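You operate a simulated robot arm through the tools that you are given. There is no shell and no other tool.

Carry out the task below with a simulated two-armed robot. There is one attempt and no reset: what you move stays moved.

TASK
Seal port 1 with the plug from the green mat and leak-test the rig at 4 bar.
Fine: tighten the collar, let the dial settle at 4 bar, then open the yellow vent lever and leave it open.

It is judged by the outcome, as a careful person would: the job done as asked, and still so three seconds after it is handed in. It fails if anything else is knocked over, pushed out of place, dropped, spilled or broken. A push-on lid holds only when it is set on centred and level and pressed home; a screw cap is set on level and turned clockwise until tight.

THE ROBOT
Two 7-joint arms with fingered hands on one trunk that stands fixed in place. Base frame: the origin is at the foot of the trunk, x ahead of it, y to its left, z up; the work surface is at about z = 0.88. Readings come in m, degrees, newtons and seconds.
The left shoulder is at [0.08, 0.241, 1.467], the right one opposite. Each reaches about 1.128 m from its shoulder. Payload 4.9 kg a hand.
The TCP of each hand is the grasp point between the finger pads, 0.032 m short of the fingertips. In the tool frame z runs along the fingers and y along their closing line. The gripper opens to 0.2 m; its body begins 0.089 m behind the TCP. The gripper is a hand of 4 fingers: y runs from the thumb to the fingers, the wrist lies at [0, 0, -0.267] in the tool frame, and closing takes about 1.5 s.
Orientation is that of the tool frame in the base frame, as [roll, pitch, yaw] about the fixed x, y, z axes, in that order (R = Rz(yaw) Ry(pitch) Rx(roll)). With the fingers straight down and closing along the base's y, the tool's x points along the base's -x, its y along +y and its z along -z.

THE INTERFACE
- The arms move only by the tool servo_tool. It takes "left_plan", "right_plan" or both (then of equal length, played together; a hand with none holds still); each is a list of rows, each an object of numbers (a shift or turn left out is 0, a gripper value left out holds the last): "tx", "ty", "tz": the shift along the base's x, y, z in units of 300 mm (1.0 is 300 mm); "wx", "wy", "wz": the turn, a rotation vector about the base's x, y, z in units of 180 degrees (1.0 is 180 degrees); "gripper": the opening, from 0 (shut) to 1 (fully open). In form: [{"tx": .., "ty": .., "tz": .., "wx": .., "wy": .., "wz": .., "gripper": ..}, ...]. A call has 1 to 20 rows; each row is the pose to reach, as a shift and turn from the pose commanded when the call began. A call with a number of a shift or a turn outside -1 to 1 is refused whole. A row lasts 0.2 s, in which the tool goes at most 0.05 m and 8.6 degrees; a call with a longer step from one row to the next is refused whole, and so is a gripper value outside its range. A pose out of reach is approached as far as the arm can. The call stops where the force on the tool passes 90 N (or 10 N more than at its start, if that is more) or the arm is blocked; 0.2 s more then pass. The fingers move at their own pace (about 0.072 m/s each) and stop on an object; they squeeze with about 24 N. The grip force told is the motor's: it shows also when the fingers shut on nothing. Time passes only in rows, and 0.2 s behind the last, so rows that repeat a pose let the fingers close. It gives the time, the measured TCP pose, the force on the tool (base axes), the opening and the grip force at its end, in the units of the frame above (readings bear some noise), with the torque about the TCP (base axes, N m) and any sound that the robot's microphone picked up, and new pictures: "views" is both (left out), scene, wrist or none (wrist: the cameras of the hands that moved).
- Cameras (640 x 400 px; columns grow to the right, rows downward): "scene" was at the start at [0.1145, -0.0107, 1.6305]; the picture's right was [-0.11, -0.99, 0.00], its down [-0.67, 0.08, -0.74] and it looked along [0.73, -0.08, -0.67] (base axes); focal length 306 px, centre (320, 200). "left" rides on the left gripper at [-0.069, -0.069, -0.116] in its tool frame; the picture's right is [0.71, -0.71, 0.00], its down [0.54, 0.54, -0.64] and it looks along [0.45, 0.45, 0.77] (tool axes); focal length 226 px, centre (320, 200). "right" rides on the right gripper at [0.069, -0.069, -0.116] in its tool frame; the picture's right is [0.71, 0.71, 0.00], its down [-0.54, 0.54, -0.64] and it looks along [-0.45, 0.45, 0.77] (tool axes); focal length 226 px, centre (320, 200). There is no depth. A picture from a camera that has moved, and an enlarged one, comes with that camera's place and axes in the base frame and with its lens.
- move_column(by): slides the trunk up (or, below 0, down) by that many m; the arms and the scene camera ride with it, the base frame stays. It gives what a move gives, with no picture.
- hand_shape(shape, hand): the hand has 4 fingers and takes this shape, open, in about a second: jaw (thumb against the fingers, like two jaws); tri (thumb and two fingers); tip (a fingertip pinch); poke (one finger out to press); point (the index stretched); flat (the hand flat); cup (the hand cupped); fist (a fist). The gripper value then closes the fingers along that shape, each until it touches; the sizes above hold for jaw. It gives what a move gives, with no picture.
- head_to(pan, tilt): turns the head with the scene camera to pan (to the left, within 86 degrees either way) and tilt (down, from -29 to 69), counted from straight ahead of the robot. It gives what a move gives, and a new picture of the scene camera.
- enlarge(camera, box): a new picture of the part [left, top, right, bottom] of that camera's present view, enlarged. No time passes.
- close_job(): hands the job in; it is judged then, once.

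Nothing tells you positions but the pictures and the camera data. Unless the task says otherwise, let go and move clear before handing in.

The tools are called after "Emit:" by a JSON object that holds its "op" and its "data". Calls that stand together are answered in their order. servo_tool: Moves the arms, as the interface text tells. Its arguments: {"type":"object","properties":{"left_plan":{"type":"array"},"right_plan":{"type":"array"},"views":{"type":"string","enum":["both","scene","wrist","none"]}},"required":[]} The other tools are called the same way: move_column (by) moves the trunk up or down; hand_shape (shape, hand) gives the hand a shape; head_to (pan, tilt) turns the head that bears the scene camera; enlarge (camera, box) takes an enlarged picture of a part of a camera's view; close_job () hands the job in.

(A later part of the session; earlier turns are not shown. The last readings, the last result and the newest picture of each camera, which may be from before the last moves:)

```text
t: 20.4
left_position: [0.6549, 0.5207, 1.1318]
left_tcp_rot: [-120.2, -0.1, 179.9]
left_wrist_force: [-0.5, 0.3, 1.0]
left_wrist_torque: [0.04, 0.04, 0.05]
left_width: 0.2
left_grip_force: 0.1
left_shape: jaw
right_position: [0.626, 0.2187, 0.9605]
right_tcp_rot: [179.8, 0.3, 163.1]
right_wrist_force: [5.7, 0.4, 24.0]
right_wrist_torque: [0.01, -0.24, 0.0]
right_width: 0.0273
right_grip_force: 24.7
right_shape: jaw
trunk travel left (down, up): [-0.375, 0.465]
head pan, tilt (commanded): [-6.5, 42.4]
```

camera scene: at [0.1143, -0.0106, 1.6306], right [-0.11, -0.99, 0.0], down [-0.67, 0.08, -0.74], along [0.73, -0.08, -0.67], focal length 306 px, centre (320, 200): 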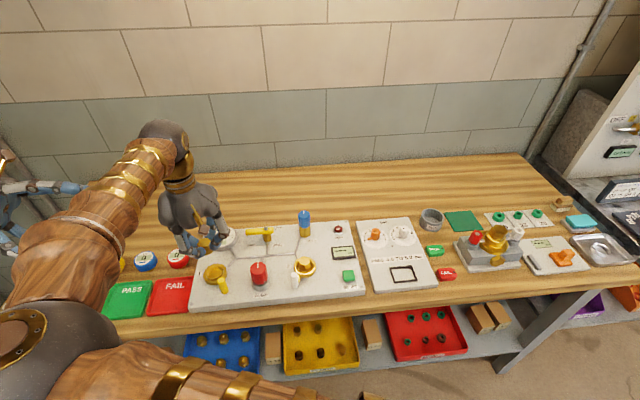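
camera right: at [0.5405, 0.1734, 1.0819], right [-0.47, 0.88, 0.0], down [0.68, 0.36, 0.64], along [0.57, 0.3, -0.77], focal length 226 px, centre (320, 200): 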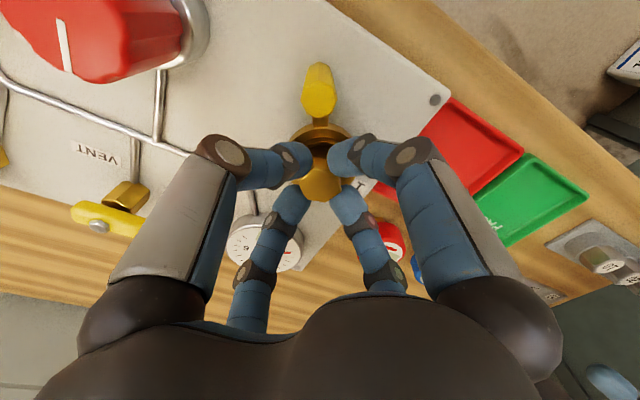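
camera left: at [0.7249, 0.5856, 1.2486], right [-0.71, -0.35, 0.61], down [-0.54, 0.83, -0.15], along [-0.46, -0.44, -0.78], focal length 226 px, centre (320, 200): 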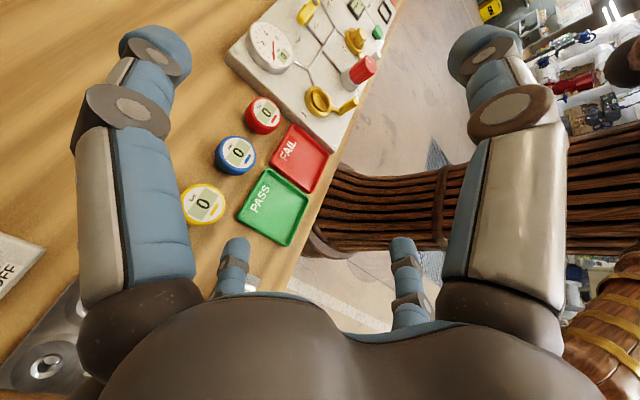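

Emit:
{"op": "enlarge", "data": {"camera": "right", "box": [270, 100, 370, 220]}}

Emit:
{"op": "enlarge", "data": {"camera": "scene", "box": [200, 240, 240, 290]}}

Emit:
{"op": "enlarge", "data": {"camera": "left", "box": [290, 60, 360, 120]}}

```text
3.33 times, centred on (320, 160) of right
camera zoom: at [0.5402, 0.1731, 1.0765], right [-0.47, 0.88, 0.0], down [0.67, 0.36, 0.65], along [0.57, 0.3, -0.76], focal length 754 px, centre (320, 333)
```

zoom: 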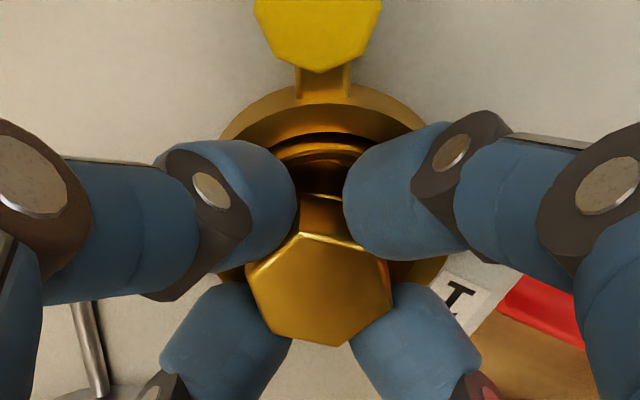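

```text
8.00 times, centred on (220, 265) of scene
camera zoom: at [0.1124, -0.0114, 1.631], right [-0.11, -0.99, 0.0], down [-0.67, 0.08, -0.74], along [0.73, -0.08, -0.67], focal length 2451 px, centre (1120, -320)
```

zoom: 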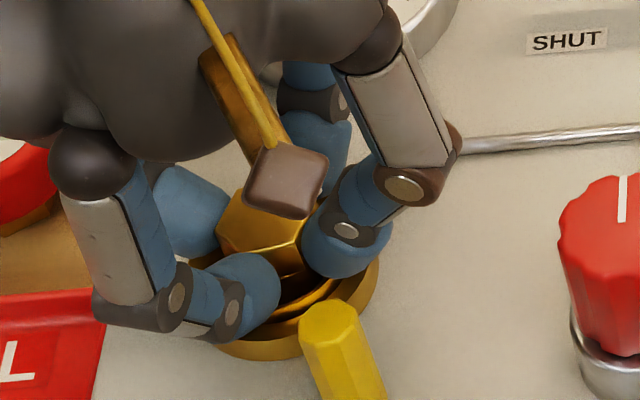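

```text
6.67 times, centred on (325, 90) of left
camera zoom: at [0.7231, 0.5862, 1.2499], right [-0.71, -0.35, 0.61], down [-0.54, 0.83, -0.15], along [-0.45, -0.43, -0.78], focal length 1507 px, centre (287, 933)
```

zoom: 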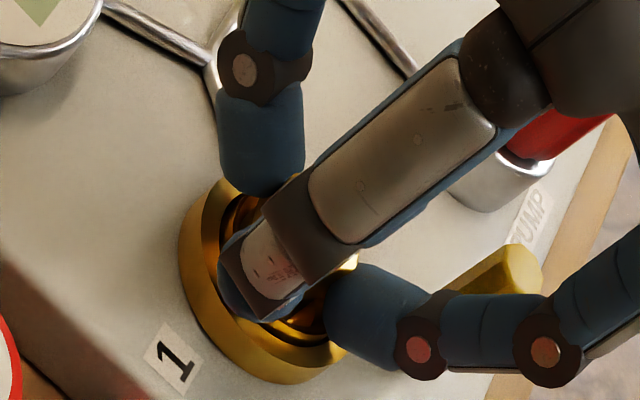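

Contact at about 24 N with the plug bottom near z≈0.91; hex top now matches the height of the plug in port 2. I'll release gently and lift clear to inspect the seating.

Emit:
{"op": "servo_tool", "data": {"right_plan": [{"tz": 0.003, "gripper": 0.16}, {"tz": 0.003, "gripper": 0.2}, {"tz": 0.003, "gripper": 0.25}, {"tz": 0.003, "gripper": 0.27}, {"tz": 0.003, "gripper": 0.27}], "views": "wrist"}}

Emit:
{"op": "enlarge", "data": {"camera": "right", "box": [270, 100, 370, 220]}}

Emit:
{"op": "enlarge", "data": {"camera": "left", "box": [290, 60, 360, 120]}}

```text
t: 21.6
left_position: [0.6551, 0.5212, 1.1289]
left_tcp_rot: [-120.1, -0.1, -180.0]
left_wrist_force: [-0.5, -1.0, -0.8]
left_wrist_torque: [0.01, -0.04, -0.01]
left_width: 0.2
left_grip_force: 0.1
left_shape: jaw
right_position: [0.6258, 0.2203, 0.9588]
right_tcp_rot: [-180.0, 0.0, 163.1]
right_wrist_force: [0.3, -0.7, 0.1]
right_wrist_torque: [0.0, -0.01, -0.03]
right_width: 0.0538
right_grip_force: 0.0
right_shape: jaw
trunk travel left (down, up): [-0.375, 0.465]
head pan, tilt (commanded): [-6.5, 42.4]
camera right: at [0.5404, 0.1738, 1.0745], right [-0.47, 0.88, 0.0], down [0.68, 0.36, 0.64], along [0.57, 0.3, -0.77], focal length 226 px, centre (320, 200)
```

right: 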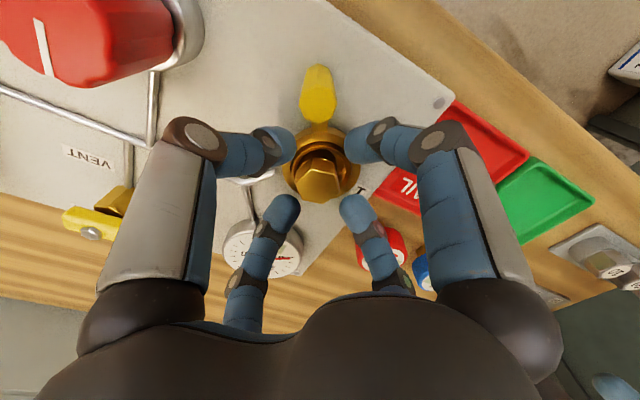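

```text
3.33 times, centred on (320, 160) of right
camera zoom: at [0.5404, 0.1738, 1.0745], right [-0.47, 0.88, 0.0], down [0.68, 0.36, 0.64], along [0.57, 0.3, -0.77], focal length 754 px, centre (320, 333)
```

zoom: 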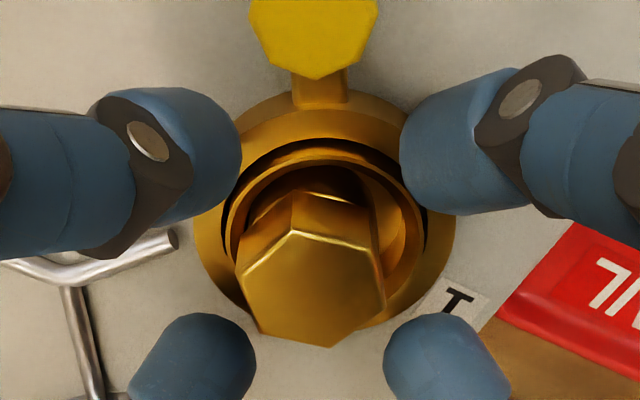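

```text
6.67 times, centred on (325, 90) of left
camera zoom: at [0.7241, 0.5867, 1.2485], right [-0.71, -0.35, 0.61], down [-0.54, 0.83, -0.15], along [-0.46, -0.44, -0.78], focal length 1507 px, centre (287, 933)
```

zoom: 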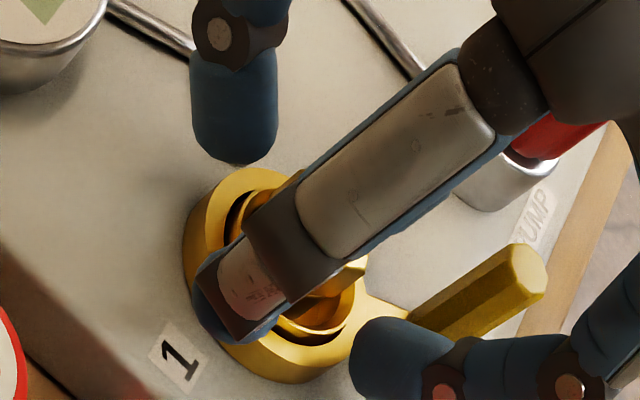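

The plug looks off-centre or tilted toward −y in the cup now. I'll raise the open hand straight up and inspect from several views.

Emit:
{"op": "servo_tool", "data": {"right_plan": [{"tz": 0.06, "gripper": 0.32}, {"tz": 0.15}, {"tz": 0.25}, {"tz": 0.3}, {"tz": 0.3}], "views": "wrist"}}

Emit:
{"op": "enlarge", "data": {"camera": "right", "box": [290, 70, 350, 150]}}

Emit:
{"op": "enlarge", "data": {"camera": "left", "box": [290, 60, 360, 120]}}

Emit:
{"op": "enlarge", "data": {"camera": "scene", "box": [200, 245, 240, 295]}}

```text
t: 22.8
left_position: [0.6546, 0.5208, 1.1317]
left_tcp_rot: [-119.9, -0.1, 180.0]
left_wrist_force: [0.1, 0.0, -0.4]
left_wrist_torque: [-0.03, -0.01, 0.0]
left_width: 0.1999
left_grip_force: 0.1
left_shape: jaw
right_position: [0.6254, 0.2214, 1.0503]
right_tcp_rot: [-179.9, 0.0, 163.1]
right_wrist_force: [0.0, 0.1, -1.4]
right_wrist_torque: [0.0, -0.01, -0.02]
right_width: 0.0636
right_grip_force: 0.0
right_shape: jaw
trunk travel left (down, up): [-0.375, 0.465]
head pan, tilt (commanded): [-6.5, 42.4]
camera right: at [0.5407, 0.1756, 1.1655], right [-0.47, 0.88, 0.0], down [0.68, 0.36, 0.64], along [0.57, 0.3, -0.77], focal length 226 px, centre (320, 200)
```

right: 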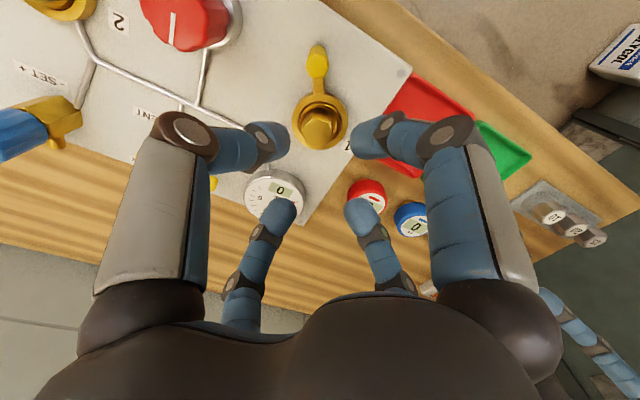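

```text
5.00 times, centred on (320, 110) of right
camera zoom: at [0.5407, 0.1756, 1.1655], right [-0.47, 0.88, 0.0], down [0.68, 0.36, 0.64], along [0.57, 0.3, -0.77], focal length 1130 px, centre (320, 650)
```

zoom: 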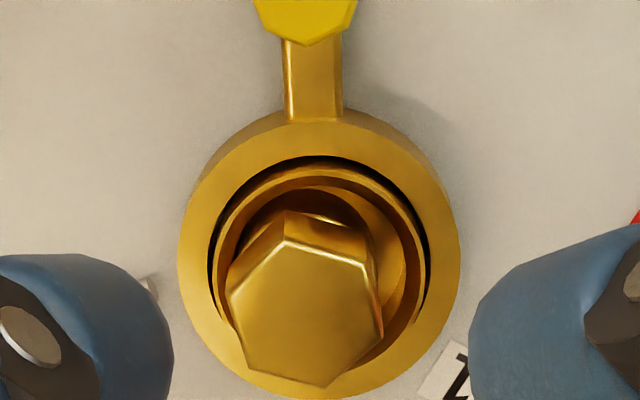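

```text
6.67 times, centred on (325, 90) of left
camera zoom: at [0.7245, 0.5869, 1.2483], right [-0.71, -0.35, 0.61], down [-0.54, 0.83, -0.15], along [-0.46, -0.44, -0.78], focal length 1507 px, centre (287, 933)
```

zoom: 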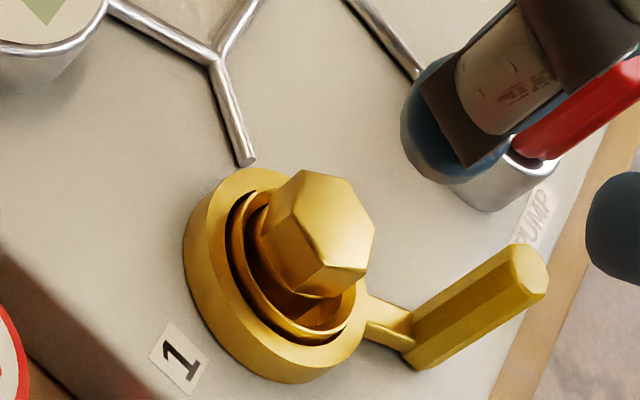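

```text
8.00 times, centred on (220, 270) of scene
camera zoom: at [0.1144, -0.0105, 1.6305], right [-0.11, -0.99, 0.0], down [-0.67, 0.08, -0.74], along [0.73, -0.08, -0.67], focal length 2451 px, centre (1120, -360)
```

zoom: 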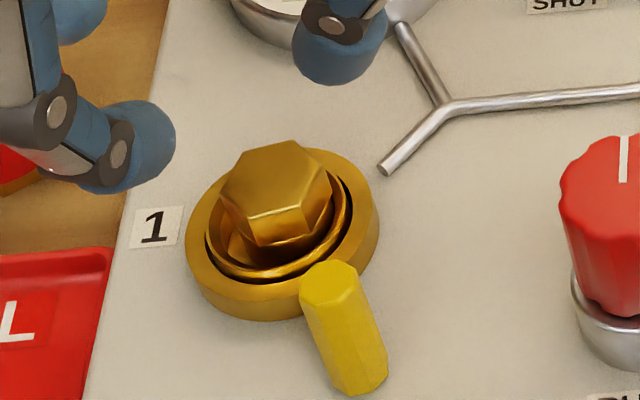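

Emit:
{"op": "enlarge", "data": {"camera": "scene", "box": [203, 253, 233, 283]}}

Emit:
{"op": "enlarge", "data": {"camera": "scene", "box": [289, 248, 319, 278]}}

Emit:
{"op": "enlarge", "data": {"camera": "left", "box": [305, 70, 345, 110]}}

Emit:
{"op": "enlarge", "data": {"camera": "left", "box": [335, 20, 375, 60]}}

```text
13.33 times, centred on (218, 268) of scene
camera zoom: at [0.1144, -0.0105, 1.6305], right [-0.11, -0.99, 0.0], down [-0.67, 0.08, -0.74], along [0.73, -0.08, -0.67], focal length 4085 px, centre (1680, -707)
```

zoom: 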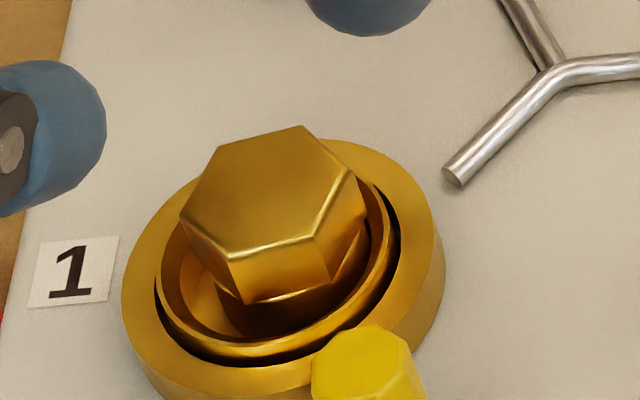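

```text
13.33 times, centred on (304, 263) of scene
camera zoom: at [0.1144, -0.0105, 1.6305], right [-0.11, -0.99, 0.0], down [-0.67, 0.08, -0.74], along [0.73, -0.08, -0.67], focal length 4085 px, centre (533, -640)
```

zoom: 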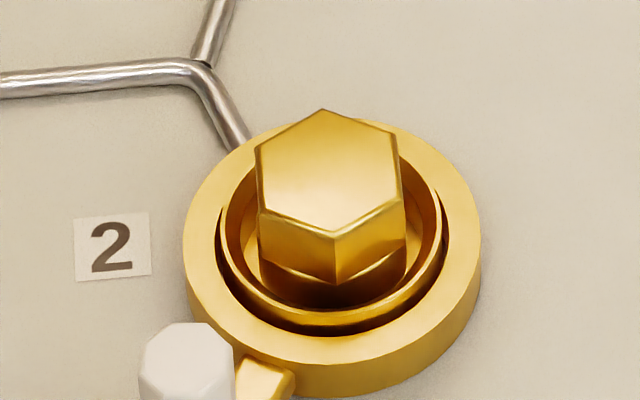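

```text
10.00 times, centred on (325, 90) of left
camera zoom: at [0.7245, 0.5869, 1.2483], right [-0.71, -0.35, 0.61], down [-0.54, 0.83, -0.15], along [-0.46, -0.44, -0.78], focal length 2261 px, centre (270, 1300)
```

zoom: 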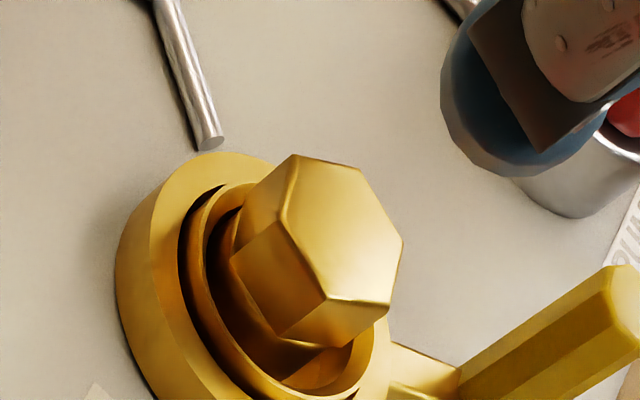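

```text
10.00 times, centred on (355, 40) of left
camera zoom: at [0.7245, 0.5869, 1.2483], right [-0.71, -0.35, 0.61], down [-0.54, 0.83, -0.15], along [-0.46, -0.44, -0.78], focal length 2261 px, centre (-30, 1800)
```

zoom: 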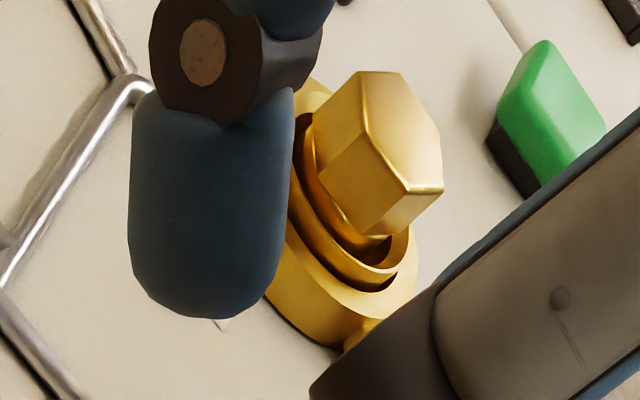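

Compared with port 2, the plug in port 1 sits at the right depth but about 3 mm toward −y and slightly leaning. I'll go back down, re-centre it with the four-finger grip, press, and release in tiny increments.

Emit:
{"op": "servo_tool", "data": {"right_plan": [{"tz": -0.1, "gripper": 0.32}, {"tz": -0.2, "gripper": 0.3}, {"tz": -0.27, "gripper": 0.28}, {"tz": -0.302, "gripper": 0.25}, {"tz": -0.302, "gripper": 0.25}, {"tz": -0.302, "gripper": 0.15}, {"tz": -0.302, "gripper": 0.0}, {"tz": -0.302, "gripper": 0.0}, {"tz": -0.302, "gripper": 0.0}, {"tz": -0.302, "gripper": 0.0}], "views": "wrist"}}

Emit:
{"op": "enlarge", "data": {"camera": "right", "box": [270, 100, 370, 220]}}

Emit:
{"op": "enlarge", "data": {"camera": "scene", "box": [198, 245, 238, 285]}}

```text
t: 25.0
left_position: [0.6543, 0.5203, 1.1308]
left_tcp_rot: [-119.9, 0.0, -179.9]
left_wrist_force: [0.5, -0.9, 0.1]
left_wrist_torque: [-0.01, 0.02, 0.0]
left_width: 0.1999
left_grip_force: 0.0
left_shape: jaw
right_position: [0.6254, 0.2215, 0.9587]
right_tcp_rot: [-179.9, -0.1, 163.1]
right_wrist_force: [1.5, 2.1, 6.9]
right_wrist_torque: [0.07, -0.21, -0.03]
right_width: 0.0322
right_grip_force: 24.0
right_shape: jaw
trunk travel left (down, up): [-0.375, 0.465]
head pan, tilt (commanded): [-6.5, 42.4]
camera right: at [0.5391, 0.1746, 1.0737], right [-0.47, 0.88, 0.0], down [0.68, 0.36, 0.64], along [0.57, 0.3, -0.77], focal length 226 px, centre (320, 200)
```

right: 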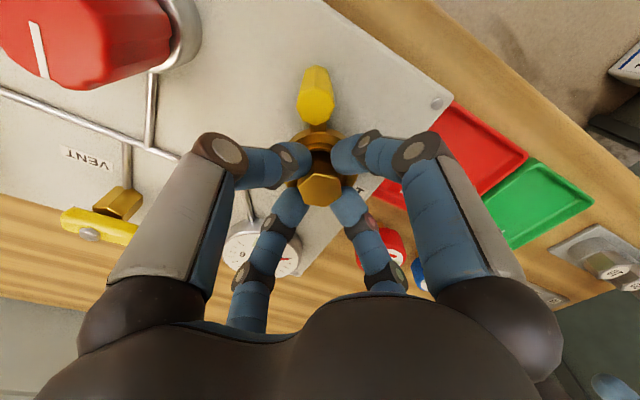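

```text
3.33 times, centred on (320, 160) of right
camera zoom: at [0.5391, 0.1746, 1.0737], right [-0.47, 0.88, 0.0], down [0.68, 0.36, 0.64], along [0.57, 0.3, -0.77], focal length 754 px, centre (320, 333)
```

zoom: 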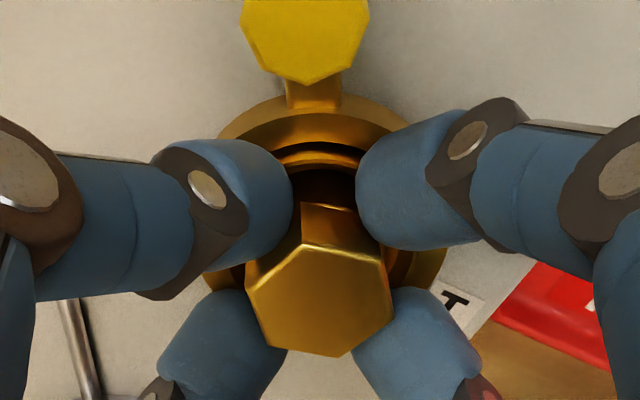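

```text
10.00 times, centred on (218, 265) of scene
camera zoom: at [0.114, -0.0103, 1.6306], right [-0.11, -0.99, 0.0], down [-0.67, 0.08, -0.74], along [0.73, -0.08, -0.67], focal length 3064 px, centre (1340, -450)
```

zoom: 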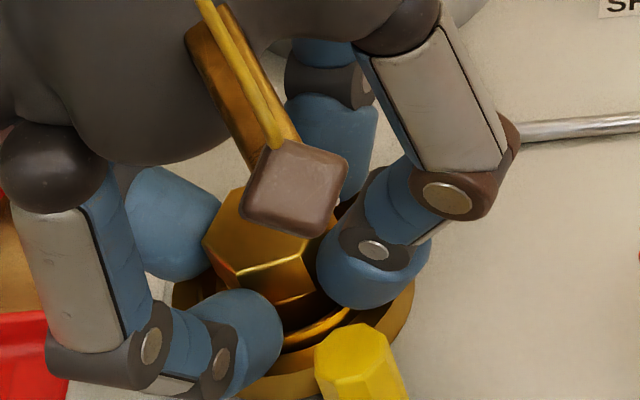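

Emit:
{"op": "enlarge", "data": {"camera": "left", "box": [300, 65, 360, 115]}}

Emit:
{"op": "enlarge", "data": {"camera": "right", "box": [295, 135, 345, 195]}}

```text
8.00 times, centred on (330, 90) of left
camera zoom: at [0.7241, 0.5871, 1.2485], right [-0.71, -0.35, 0.61], down [-0.54, 0.83, -0.15], along [-0.46, -0.44, -0.78], focal length 1808 px, centre (240, 1080)
```

zoom: 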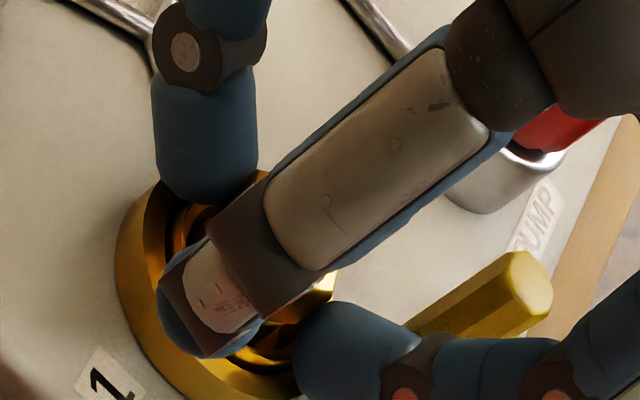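

```text
6.67 times, centred on (320, 165) of right
camera zoom: at [0.5391, 0.1746, 1.0737], right [-0.47, 0.88, 0.0], down [0.68, 0.36, 0.64], along [0.57, 0.3, -0.77], focal length 1507 px, centre (320, 433)
```

zoom: 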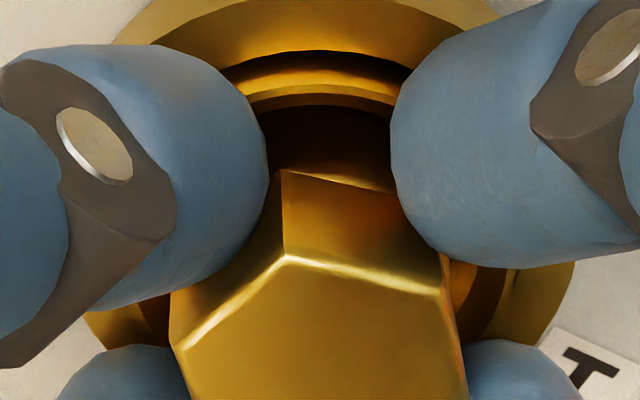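

The grip width reads 32 mm instead of 26.5, so a fingertip is likely catching the cup rim. I'll open, rise about 5 mm and regrip on the hex only.

Emit:
{"op": "servo_tool", "data": {"right_plan": [{"gripper": 0.22}, {"gripper": 0.25}, {"gripper": 0.25, "tz": 0.018}, {"gripper": 0.25, "tz": 0.018}, {"gripper": 0.1, "tz": 0.018}, {"gripper": 0.0, "tz": 0.018}, {"gripper": 0.0, "tz": 0.018}, {"gripper": 0.0, "tz": 0.018}, {"gripper": 0.0, "tz": 0.018}], "views": "wrist"}}

Emit:
{"op": "enlarge", "data": {"camera": "right", "box": [270, 100, 370, 220]}}

Emit:
{"op": "enlarge", "data": {"camera": "scene", "box": [198, 245, 238, 285]}}

```text
t: 27.0
left_position: [0.6559, 0.521, 1.13]
left_tcp_rot: [-119.9, -0.1, -180.0]
left_wrist_force: [0.3, 0.9, 0.9]
left_wrist_torque: [0.02, -0.02, -0.03]
left_width: 0.1997
left_grip_force: 0.1
left_shape: jaw
right_position: [0.6256, 0.2202, 0.9634]
right_tcp_rot: [-179.9, 0.0, 163.1]
right_wrist_force: [0.0, 0.3, 0.1]
right_wrist_torque: [-0.03, -0.03, -0.03]
right_width: 0.0275
right_grip_force: 23.8
right_shape: jaw
trunk travel left (down, up): [-0.375, 0.465]
head pan, tilt (commanded): [-6.5, 42.4]
camera right: at [0.5395, 0.1745, 1.0794], right [-0.47, 0.88, 0.0], down [0.68, 0.36, 0.64], along [0.57, 0.3, -0.77], focal length 226 px, centre (320, 200)
```

right: 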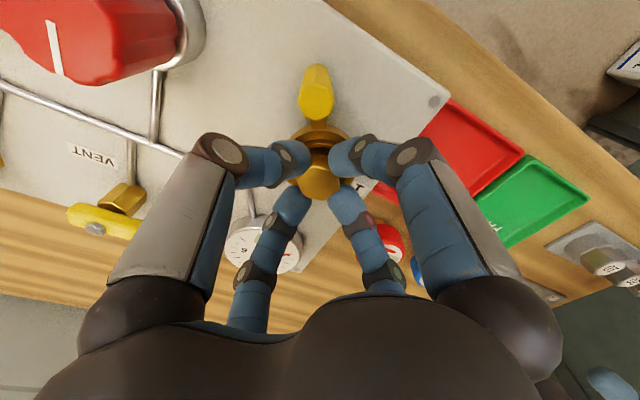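

```text
3.33 times, centred on (320, 160) of right
camera zoom: at [0.5395, 0.1745, 1.0794], right [-0.47, 0.88, 0.0], down [0.68, 0.36, 0.64], along [0.57, 0.3, -0.77], focal length 754 px, centre (320, 333)
```

zoom: 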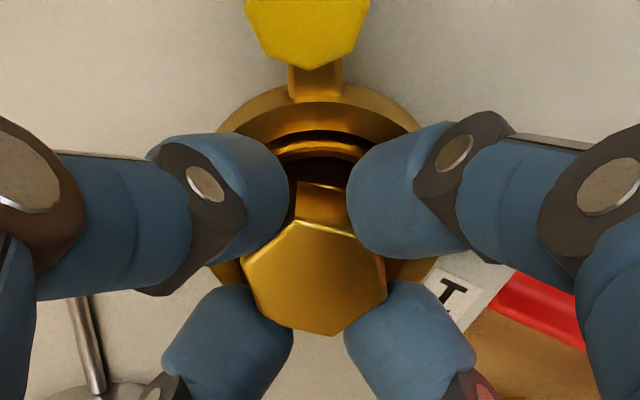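

```text
10.00 times, centred on (218, 265) of scene
camera zoom: at [0.1145, -0.0104, 1.6305], right [-0.11, -0.99, 0.0], down [-0.67, 0.08, -0.74], along [0.73, -0.08, -0.67], focal length 3064 px, centre (1340, -450)
```

zoom: 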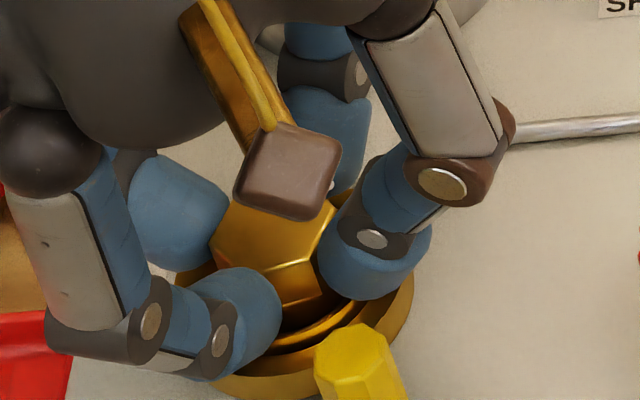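

Now gripped at 27.5 mm without touching the rim. I'll lift the plug ~3 cm to check that it's level in the grip.

Emit:
{"op": "servo_tool", "data": {"right_plan": [{"tz": 0.04, "gripper": 0.0}, {"tz": 0.08}, {"tz": 0.12}, {"tz": 0.12}], "views": "none"}}

Emit:
{"op": "enlarge", "data": {"camera": "right", "box": [270, 100, 370, 220]}}

Emit:
{"op": "enlarge", "data": {"camera": "scene", "box": [195, 235, 240, 280]}}

Emit:
{"op": "enlarge", "data": {"camera": "left", "box": [300, 60, 370, 115]}}

```text
t: 28.0
left_position: [0.6553, 0.5213, 1.1292]
left_tcp_rot: [-119.9, -0.2, 180.0]
left_wrist_force: [-0.7, 0.2, 1.0]
left_wrist_torque: [0.01, -0.01, 0.01]
left_width: 0.1998
left_grip_force: 0.0
left_shape: jaw
right_position: [0.6259, 0.2202, 0.9991]
right_tcp_rot: [-179.9, -0.1, 163.1]
right_wrist_force: [-0.5, 0.3, -1.2]
right_wrist_torque: [0.01, -0.02, -0.04]
right_width: 0.0275
right_grip_force: 24.0
right_shape: jaw
trunk travel left (down, up): [-0.375, 0.465]
head pan, tilt (commanded): [-6.5, 42.4]
```

```text
3.33 times, centred on (320, 160) of right
camera zoom: at [0.5404, 0.1741, 1.1154], right [-0.47, 0.88, 0.0], down [0.68, 0.36, 0.64], along [0.57, 0.3, -0.77], focal length 754 px, centre (320, 333)
```

zoom: 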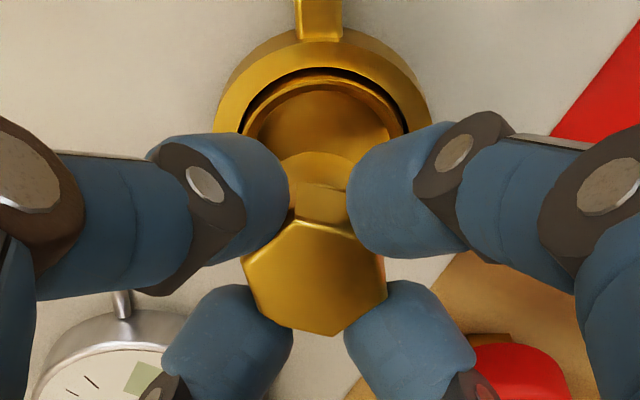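

```text
8.89 times, centred on (218, 258) of scene
camera zoom: at [0.1146, -0.0104, 1.6305], right [-0.11, -0.99, 0.0], down [-0.67, 0.08, -0.74], along [0.73, -0.08, -0.67], focal length 2724 px, centre (1231, -311)
```

zoom: 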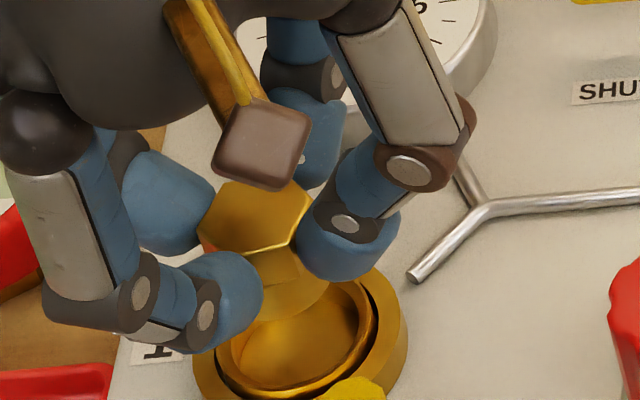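

```text
7.27 times, centred on (335, 88) of left
camera zoom: at [0.7246, 0.587, 1.2481], right [-0.71, -0.35, 0.61], down [-0.54, 0.83, -0.15], along [-0.46, -0.44, -0.78], focal length 1644 px, centre (211, 1018)
```

zoom: 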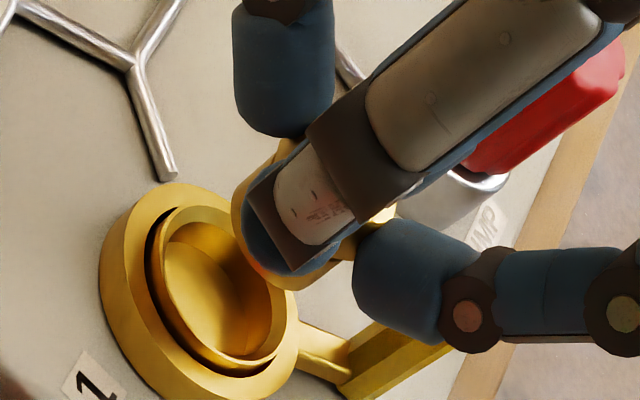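

The plug is level in the grip; relative to the port it's about 2 mm to the left in the wrist view. I'll shift by that amount and lower again until it lightly touches the seat.

Emit:
{"op": "servo_tool", "data": {"right_plan": [{"tx": -0.003, "ty": 0.006}, {"tx": -0.003, "ty": 0.006, "tz": -0.04}, {"tx": -0.003, "ty": 0.006, "tz": -0.08}, {"tx": -0.003, "ty": 0.006, "tz": -0.105}, {"tx": -0.003, "ty": 0.006, "tz": -0.112}, {"tx": -0.003, "ty": 0.006, "tz": -0.112}], "views": "none"}}

Emit:
{"op": "enlarge", "data": {"camera": "right", "box": [270, 100, 370, 220]}}

Emit:
{"op": "enlarge", "data": {"camera": "scene", "box": [195, 240, 240, 285]}}

```text
t: 29.4
left_position: [0.6567, 0.5205, 1.1303]
left_tcp_rot: [-120.0, 0.0, 179.9]
left_wrist_force: [0.1, 0.7, 0.2]
left_wrist_torque: [-0.01, -0.01, -0.03]
left_width: 0.1995
left_grip_force: 0.0
left_shape: jaw
right_position: [0.6248, 0.2217, 0.9652]
right_tcp_rot: [-179.9, 0.0, 163.1]
right_wrist_force: [-0.5, 0.1, -1.9]
right_wrist_torque: [-0.01, 0.0, 0.01]
right_width: 0.0274
right_grip_force: 24.1
right_shape: jaw
trunk travel left (down, up): [-0.375, 0.465]
head pan, tilt (commanded): [-6.5, 42.4]
```

```text
3.33 times, centred on (320, 160) of right
camera zoom: at [0.5391, 0.1752, 1.0813], right [-0.47, 0.88, 0.0], down [0.68, 0.36, 0.64], along [0.57, 0.3, -0.77], focal length 754 px, centre (320, 333)
```

zoom: 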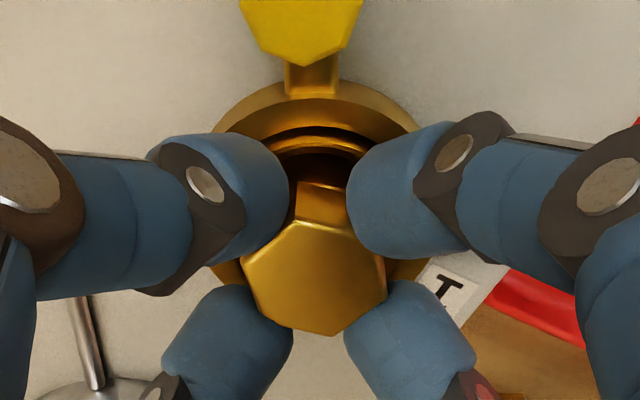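

```text
8.89 times, centred on (218, 262) of scene
camera zoom: at [0.1145, -0.0104, 1.6305], right [-0.11, -0.99, 0.0], down [-0.67, 0.08, -0.74], along [0.73, -0.08, -0.67], focal length 2724 px, centre (1231, -356)
```

zoom: 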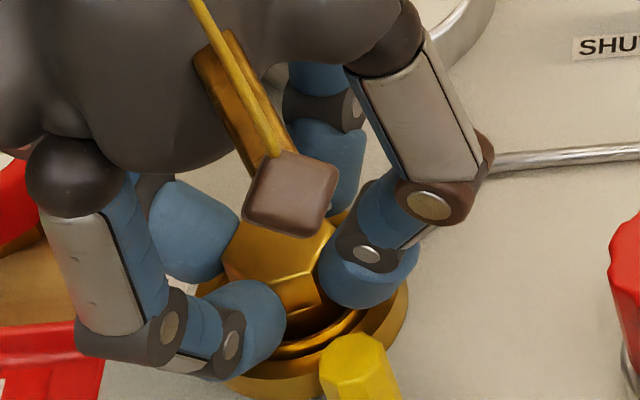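

Emit:
{"op": "servo_tool", "data": {"right_plan": [{"tz": -0.004}, {"tz": -0.008}, {"tz": -0.01}, {"tz": -0.01}], "views": "none"}}

```text
t: 30.4
left_position: [0.6545, 0.5204, 1.1301]
left_tcp_rot: [-120.0, -0.1, 179.9]
left_wrist_force: [0.2, 0.2, -0.3]
left_wrist_torque: [0.0, 0.05, 0.01]
left_width: 0.1999
left_grip_force: 0.1
left_shape: jaw
right_position: [0.6242, 0.2217, 0.9643]
right_tcp_rot: [180.0, 0.0, 163.0]
right_wrist_force: [-1.4, -0.3, 2.0]
right_wrist_torque: [-0.05, 0.03, -0.03]
right_width: 0.0276
right_grip_force: 24.3
right_shape: jaw
trunk travel left (down, up): [-0.375, 0.465]
head pan, tilt (commanded): [-6.5, 42.4]
```

Emit:
{"op": "servo_tool", "data": {"right_plan": [{"tz": -0.004}, {"tz": -0.007}, {"tz": -0.007}], "views": "none"}}

```text
t: 31.2
left_position: [0.6551, 0.5201, 1.1319]
left_tcp_rot: [-120.1, 0.0, -180.0]
left_wrist_force: [-0.6, 0.4, 0.7]
left_wrist_torque: [0.05, 0.01, -0.01]
left_width: 0.1999
left_grip_force: 0.1
left_shape: jaw
right_position: [0.6243, 0.2217, 0.9619]
right_tcp_rot: [179.9, 0.1, 163.1]
right_wrist_force: [2.7, 0.4, 15.9]
right_wrist_torque: [-0.01, -0.1, -0.01]
right_width: 0.028
right_grip_force: 24.0
right_shape: jaw
trunk travel left (down, up): [-0.375, 0.465]
head pan, tilt (commanded): [-6.5, 42.4]
```

Seated with ~16 N flat contact. I'll unload the press and open in small steps.

Emit:
{"op": "servo_tool", "data": {"right_plan": [{"tz": 0.006, "gripper": 0.0}, {"tz": 0.006, "gripper": 0.135}, {"tz": 0.006, "gripper": 0.145}, {"tz": 0.006, "gripper": 0.155}, {"tz": 0.006, "gripper": 0.155}], "views": "none"}}

Emit:
{"op": "enlarge", "data": {"camera": "right", "box": [270, 100, 370, 220]}}

Emit:
{"op": "enlarge", "data": {"camera": "scene", "box": [195, 240, 240, 285]}}

```text
t: 32.4
left_position: [0.6549, 0.5203, 1.1309]
left_tcp_rot: [-120.1, -0.1, -180.0]
left_wrist_force: [-0.2, 0.0, 0.3]
left_wrist_torque: [0.01, -0.02, 0.02]
left_width: 0.2001
left_grip_force: 0.1
left_shape: jaw
right_position: [0.6235, 0.2223, 0.9604]
right_tcp_rot: [-179.9, 0.0, 163.2]
right_wrist_force: [-0.3, -1.8, 0.4]
right_wrist_torque: [-0.02, 0.04, -0.02]
right_width: 0.0314
right_grip_force: 0.1
right_shape: jaw
trunk travel left (down, up): [-0.375, 0.465]
head pan, tilt (commanded): [-6.5, 42.4]
```

```text
3.33 times, centred on (320, 160) of right
camera zoom: at [0.5382, 0.1757, 1.0775], right [-0.47, 0.88, 0.0], down [0.68, 0.36, 0.64], along [0.57, 0.3, -0.77], focal length 754 px, centre (320, 333)
```

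zoom: 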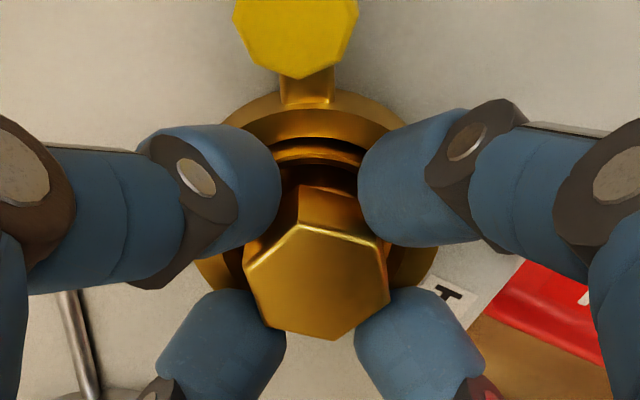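

```text
8.89 times, centred on (218, 262) of scene
camera zoom: at [0.1144, -0.0106, 1.6304], right [-0.11, -0.99, 0.0], down [-0.67, 0.08, -0.74], along [0.73, -0.08, -0.67], focal length 2724 px, centre (1231, -356)
```

zoom: 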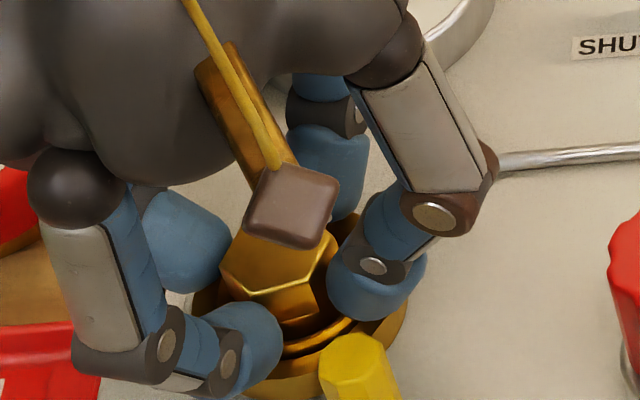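

Emit:
{"op": "servo_tool", "data": {"right_plan": [{"gripper": 0.175}, {"gripper": 0.195}, {"gripper": 0.22}, {"gripper": 0.26}, {"gripper": 0.3}, {"gripper": 0.3, "tz": 0.06}, {"gripper": 0.3, "tz": 0.14}, {"gripper": 0.3, "tz": 0.26}, {"gripper": 0.3, "tz": 0.3}], "views": "none"}}

Emit:
{"op": "enlarge", "data": {"camera": "right", "box": [290, 70, 350, 150]}}

Emit:
{"op": "enlarge", "data": {"camera": "scene", "box": [203, 253, 233, 283]}}

Emit:
{"op": "enlarge", "data": {"camera": "left", "box": [305, 70, 345, 110]}}

```text
t: 34.4
left_position: [0.655, 0.5208, 1.131]
left_tcp_rot: [-120.1, -0.1, 179.9]
left_wrist_force: [0.6, 0.5, -0.1]
left_wrist_torque: [-0.02, 0.0, -0.02]
left_width: 0.1999
left_grip_force: 0.0
left_shape: jaw
right_position: [0.6259, 0.2221, 1.0524]
right_tcp_rot: [-179.9, 0.0, 163.2]
right_wrist_force: [-0.1, 0.8, 0.8]
right_wrist_torque: [0.02, 0.01, -0.01]
right_width: 0.0593
right_grip_force: 0.1
right_shape: jaw
trunk travel left (down, up): [-0.375, 0.465]
head pan, tilt (commanded): [-6.5, 42.4]
```

```text
5.00 times, centred on (320, 110) of right
camera zoom: at [0.5403, 0.1762, 1.1681], right [-0.47, 0.88, 0.0], down [0.68, 0.36, 0.64], along [0.57, 0.3, -0.77], focal length 1130 px, centre (320, 650)
```

zoom: 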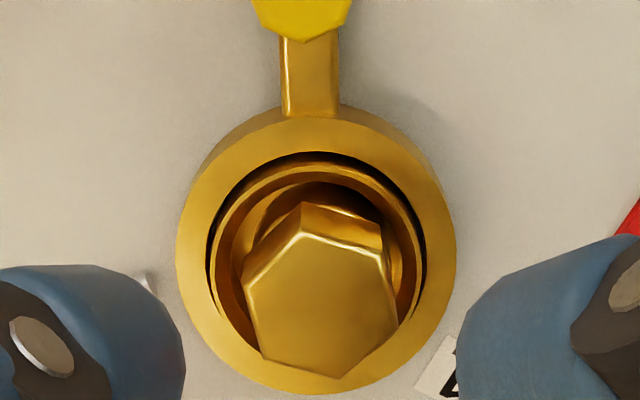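

```text
13.33 times, centred on (218, 268) of scene
camera zoom: at [0.1142, -0.0105, 1.6305], right [-0.11, -0.99, 0.0], down [-0.67, 0.08, -0.74], along [0.73, -0.08, -0.67], focal length 4085 px, centre (1680, -707)
```

zoom: 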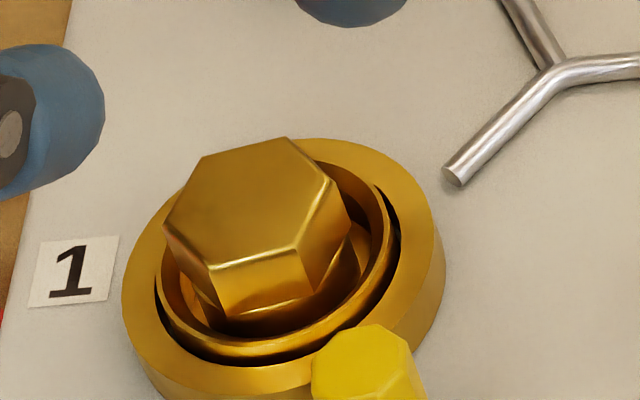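

```text
10.00 times, centred on (325, 90) of left
camera zoom: at [0.7243, 0.5869, 1.2484], right [-0.71, -0.35, 0.61], down [-0.54, 0.83, -0.15], along [-0.46, -0.44, -0.78], focal length 2261 px, centre (270, 1300)
```

zoom: 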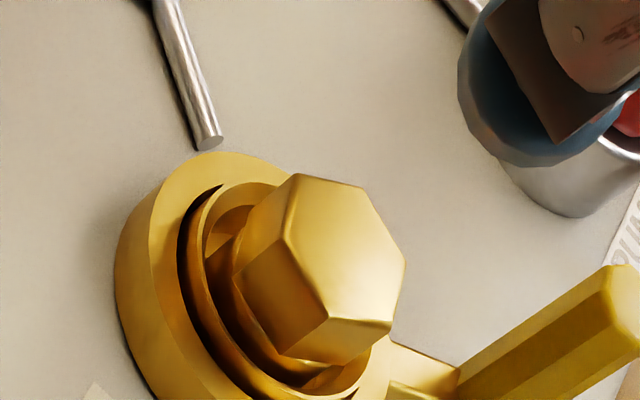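

The plug now sits centred within ~1 mm and level, matching port 2. Next is the collar: its yellow post top is at about (0.571, 0.188, 0.964). I'll move the right hand above it.

Emit:
{"op": "servo_tool", "data": {"right_plan": [{"tx": -0.06, "ty": -0.04, "tz": 0.0, "gripper": 0.3}, {"tx": -0.12, "ty": -0.08, "tz": 0.0}, {"tx": -0.18, "ty": -0.113, "tz": -0.03}, {"tx": -0.183, "ty": -0.113, "tz": -0.08}, {"tx": -0.183, "ty": -0.113, "tz": -0.08}], "views": "both"}}

Emit:
{"op": "enlarge", "data": {"camera": "right", "box": [270, 100, 370, 220]}}

Emit:
{"op": "enlarge", "data": {"camera": "left", "box": [290, 60, 390, 130]}}

```text
t: 35.8
left_position: [0.6565, 0.5197, 1.1311]
left_tcp_rot: [-120.1, 0.0, 179.9]
left_wrist_force: [0.5, -0.2, -0.4]
left_wrist_torque: [0.0, 0.0, 0.02]
left_width: 0.1999
left_grip_force: 0.0
left_shape: jaw
right_position: [0.6044, 0.1454, 1.0308]
right_tcp_rot: [179.8, 0.1, 158.1]
right_wrist_force: [0.3, -0.5, 0.2]
right_wrist_torque: [-0.04, -0.01, 0.01]
right_width: 0.0596
right_grip_force: 0.1
right_shape: jaw
trunk travel left (down, up): [-0.375, 0.465]
head pan, tilt (commanded): [-6.5, 42.4]
stopped in row 5 (right hand): the arm was blocked; the commanded pose is now the measured one
camera scene: at [0.1144, -0.0108, 1.6305], right [-0.11, -0.99, 0.0], down [-0.67, 0.08, -0.74], along [0.73, -0.08, -0.67], focal length 306 px, centre (320, 200)
camera right: at [0.5142, 0.1078, 1.1456], right [-0.39, 0.92, 0.0], down [0.7, 0.3, 0.64], along [0.59, 0.25, -0.76], focal length 226 px, centre (320, 200)
```

scene: 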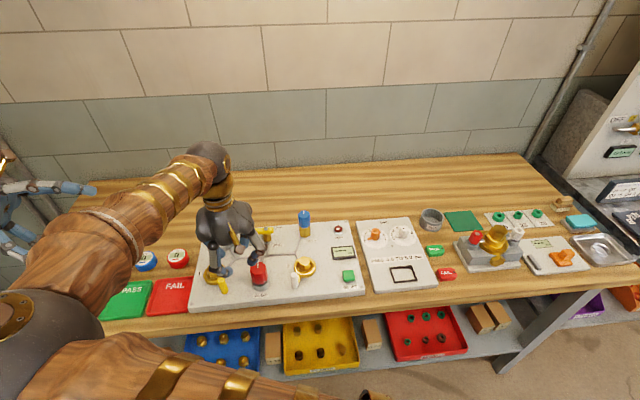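
right: 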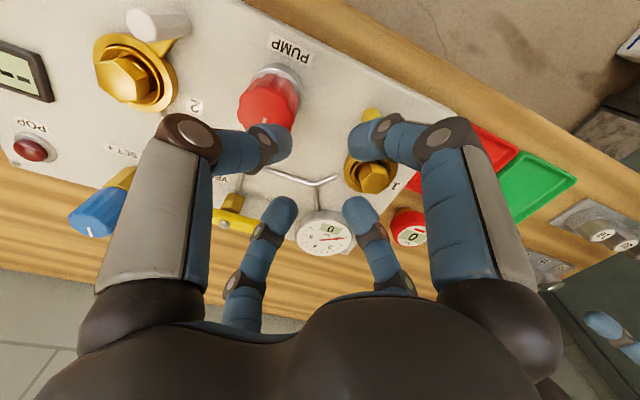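

```text
3.33 times, centred on (320, 160) of right
camera zoom: at [0.5142, 0.1078, 1.1456], right [-0.39, 0.92, 0.0], down [0.7, 0.3, 0.64], along [0.59, 0.25, -0.76], focal length 754 px, centre (320, 333)
```

zoom: 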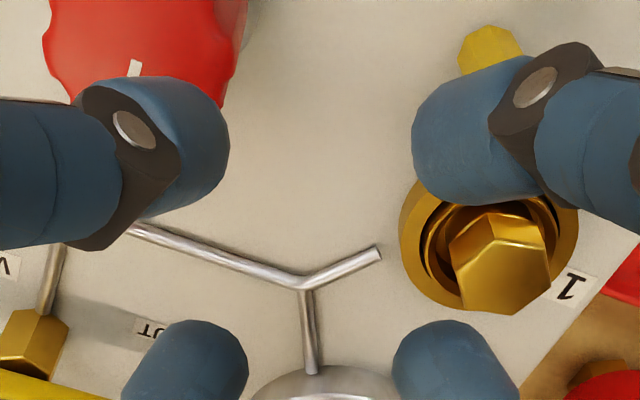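

```text
5.71 times, centred on (340, 95) of left
camera zoom: at [0.725, 0.5858, 1.2484], right [-0.71, -0.35, 0.61], down [-0.54, 0.83, -0.15], along [-0.46, -0.43, -0.78], focal length 1292 px, centre (206, 800)
```

zoom: 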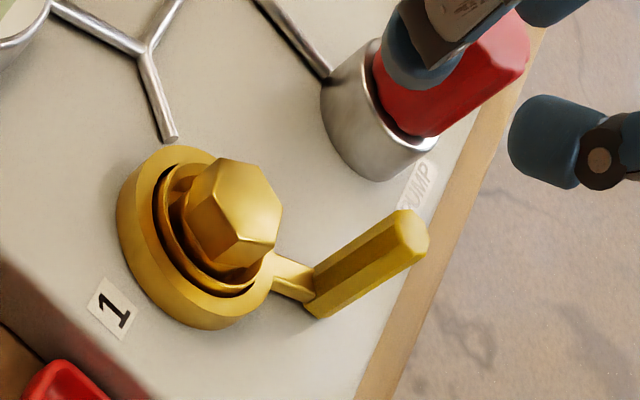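

The right arm hit a joint limit short of the post (nothing was touched; gauge still 0 and plug unmoved), so I'll use the left hand for the collar. First I withdraw the right arm up and to the right.

Emit:
{"op": "servo_tool", "data": {"right_plan": [{"tz": 0.12}, {"tz": 0.27, "wz": 0.01}, {"tz": 0.4, "wz": 0.02}, {"ty": -0.1, "tz": 0.45, "wz": 0.03}, {"ty": -0.25, "tz": 0.45, "wz": 0.04}, {"ty": -0.4, "tz": 0.45, "wz": 0.06}, {"ty": -0.55, "tz": 0.45, "tx": 0.05, "wz": 0.08}, {"ty": -0.7, "tz": 0.45, "tx": 0.1, "wz": 0.1}, {"ty": -0.85, "tz": 0.45, "tx": 0.15, "wz": 0.12}, {"ty": -1.0, "tz": 0.45, "tx": 0.2, "wz": 0.12}, {"ty": -1.0, "tz": 0.45, "tx": 0.2, "wz": 0.12}], "views": "scene"}}

```text
t: 38.2
left_position: [0.6557, 0.5203, 1.1307]
left_tcp_rot: [-120.1, -0.1, 179.9]
left_wrist_force: [-0.1, 0.7, -0.2]
left_wrist_torque: [0.01, 0.01, 0.04]
left_width: 0.1998
left_grip_force: 0.1
left_shape: jaw
right_position: [0.6634, -0.1517, 1.1655]
right_tcp_rot: [179.9, 0.1, 179.9]
right_wrist_force: [-0.6, -0.7, 0.8]
right_wrist_torque: [-0.07, -0.07, 0.0]
right_width: 0.0599
right_grip_force: 0.0
right_shape: jaw
trunk travel left (down, up): [-0.375, 0.465]
head pan, tilt (commanded): [-6.5, 42.4]
camera scene: at [0.1136, -0.0096, 1.6306], right [-0.11, -0.99, 0.0], down [-0.67, 0.08, -0.74], along [0.73, -0.08, -0.67], focal length 306 px, centre (320, 200)
```

scene: 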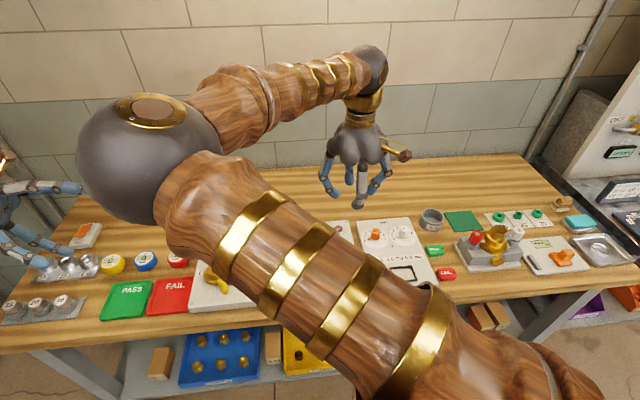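

Moving the right arm further right and up to clear the view and workspace.

Emit:
{"op": "servo_tool", "data": {"right_plan": [{"ty": -0.14, "tz": 0.05, "tx": 0.02}, {"ty": -0.28, "tz": 0.1, "tx": 0.04}, {"ty": -0.42, "tz": 0.15, "tx": 0.06}, {"ty": -0.56, "tz": 0.2, "tx": 0.08}, {"ty": -0.7, "tz": 0.25, "tx": 0.1}, {"ty": -0.84, "tz": 0.3, "tx": 0.12}, {"ty": -1.0, "tz": 0.3, "tx": 0.12}, {"ty": -1.0, "tz": 0.3, "tx": 0.12}], "views": "none"}}

Emit:
{"op": "servo_tool", "data": {"right_plan": [{"ty": -0.14}, {"ty": -0.28}, {"ty": -0.42}, {"ty": -0.5}, {"ty": -0.5}], "views": "scene"}}

```text
t: 40.0
left_position: [0.6557, 0.5212, 1.1296]
left_tcp_rot: [-120.0, -0.1, 179.9]
left_wrist_force: [1.1, 0.0, 0.7]
left_wrist_torque: [-0.02, 0.01, 0.01]
left_width: 0.1999
left_grip_force: 0.0
left_shape: jaw
right_position: [0.6983, -0.4511, 1.2571]
right_tcp_rot: [179.9, 0.0, 179.9]
right_wrist_force: [-0.2, 0.4, 0.1]
right_wrist_torque: [-0.01, -0.01, 0.05]
right_width: 0.0601
right_grip_force: 0.1
right_shape: jaw
trunk travel left (down, up): [-0.375, 0.465]
head pan, tilt (commanded): [-6.5, 42.4]
```

```text
t: 41.2
left_position: [0.6565, 0.5219, 1.1297]
left_tcp_rot: [-120.0, -0.1, 179.8]
left_wrist_force: [0.6, -0.3, 0.1]
left_wrist_torque: [-0.04, 0.02, -0.02]
left_width: 0.2
left_grip_force: 0.1
left_shape: jaw
right_position: [0.7002, -0.6035, 1.2579]
right_tcp_rot: [179.9, 0.0, 179.8]
right_wrist_force: [0.7, 0.3, -0.5]
right_wrist_torque: [0.01, -0.01, -0.02]
right_width: 0.0597
right_grip_force: 0.0
right_shape: jaw
trunk travel left (down, up): [-0.375, 0.465]
head pan, tilt (commanded): [-6.5, 42.4]
camera scene: at [0.1143, -0.01, 1.6305], right [-0.11, -0.99, 0.0], down [-0.67, 0.08, -0.74], along [0.73, -0.08, -0.67], focal length 306 px, centre (320, 200)
```

scene: 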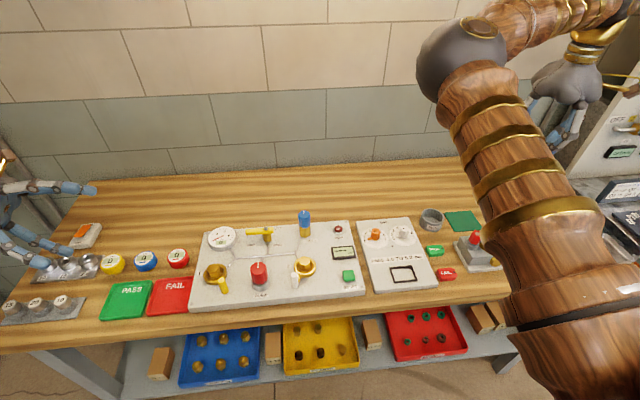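

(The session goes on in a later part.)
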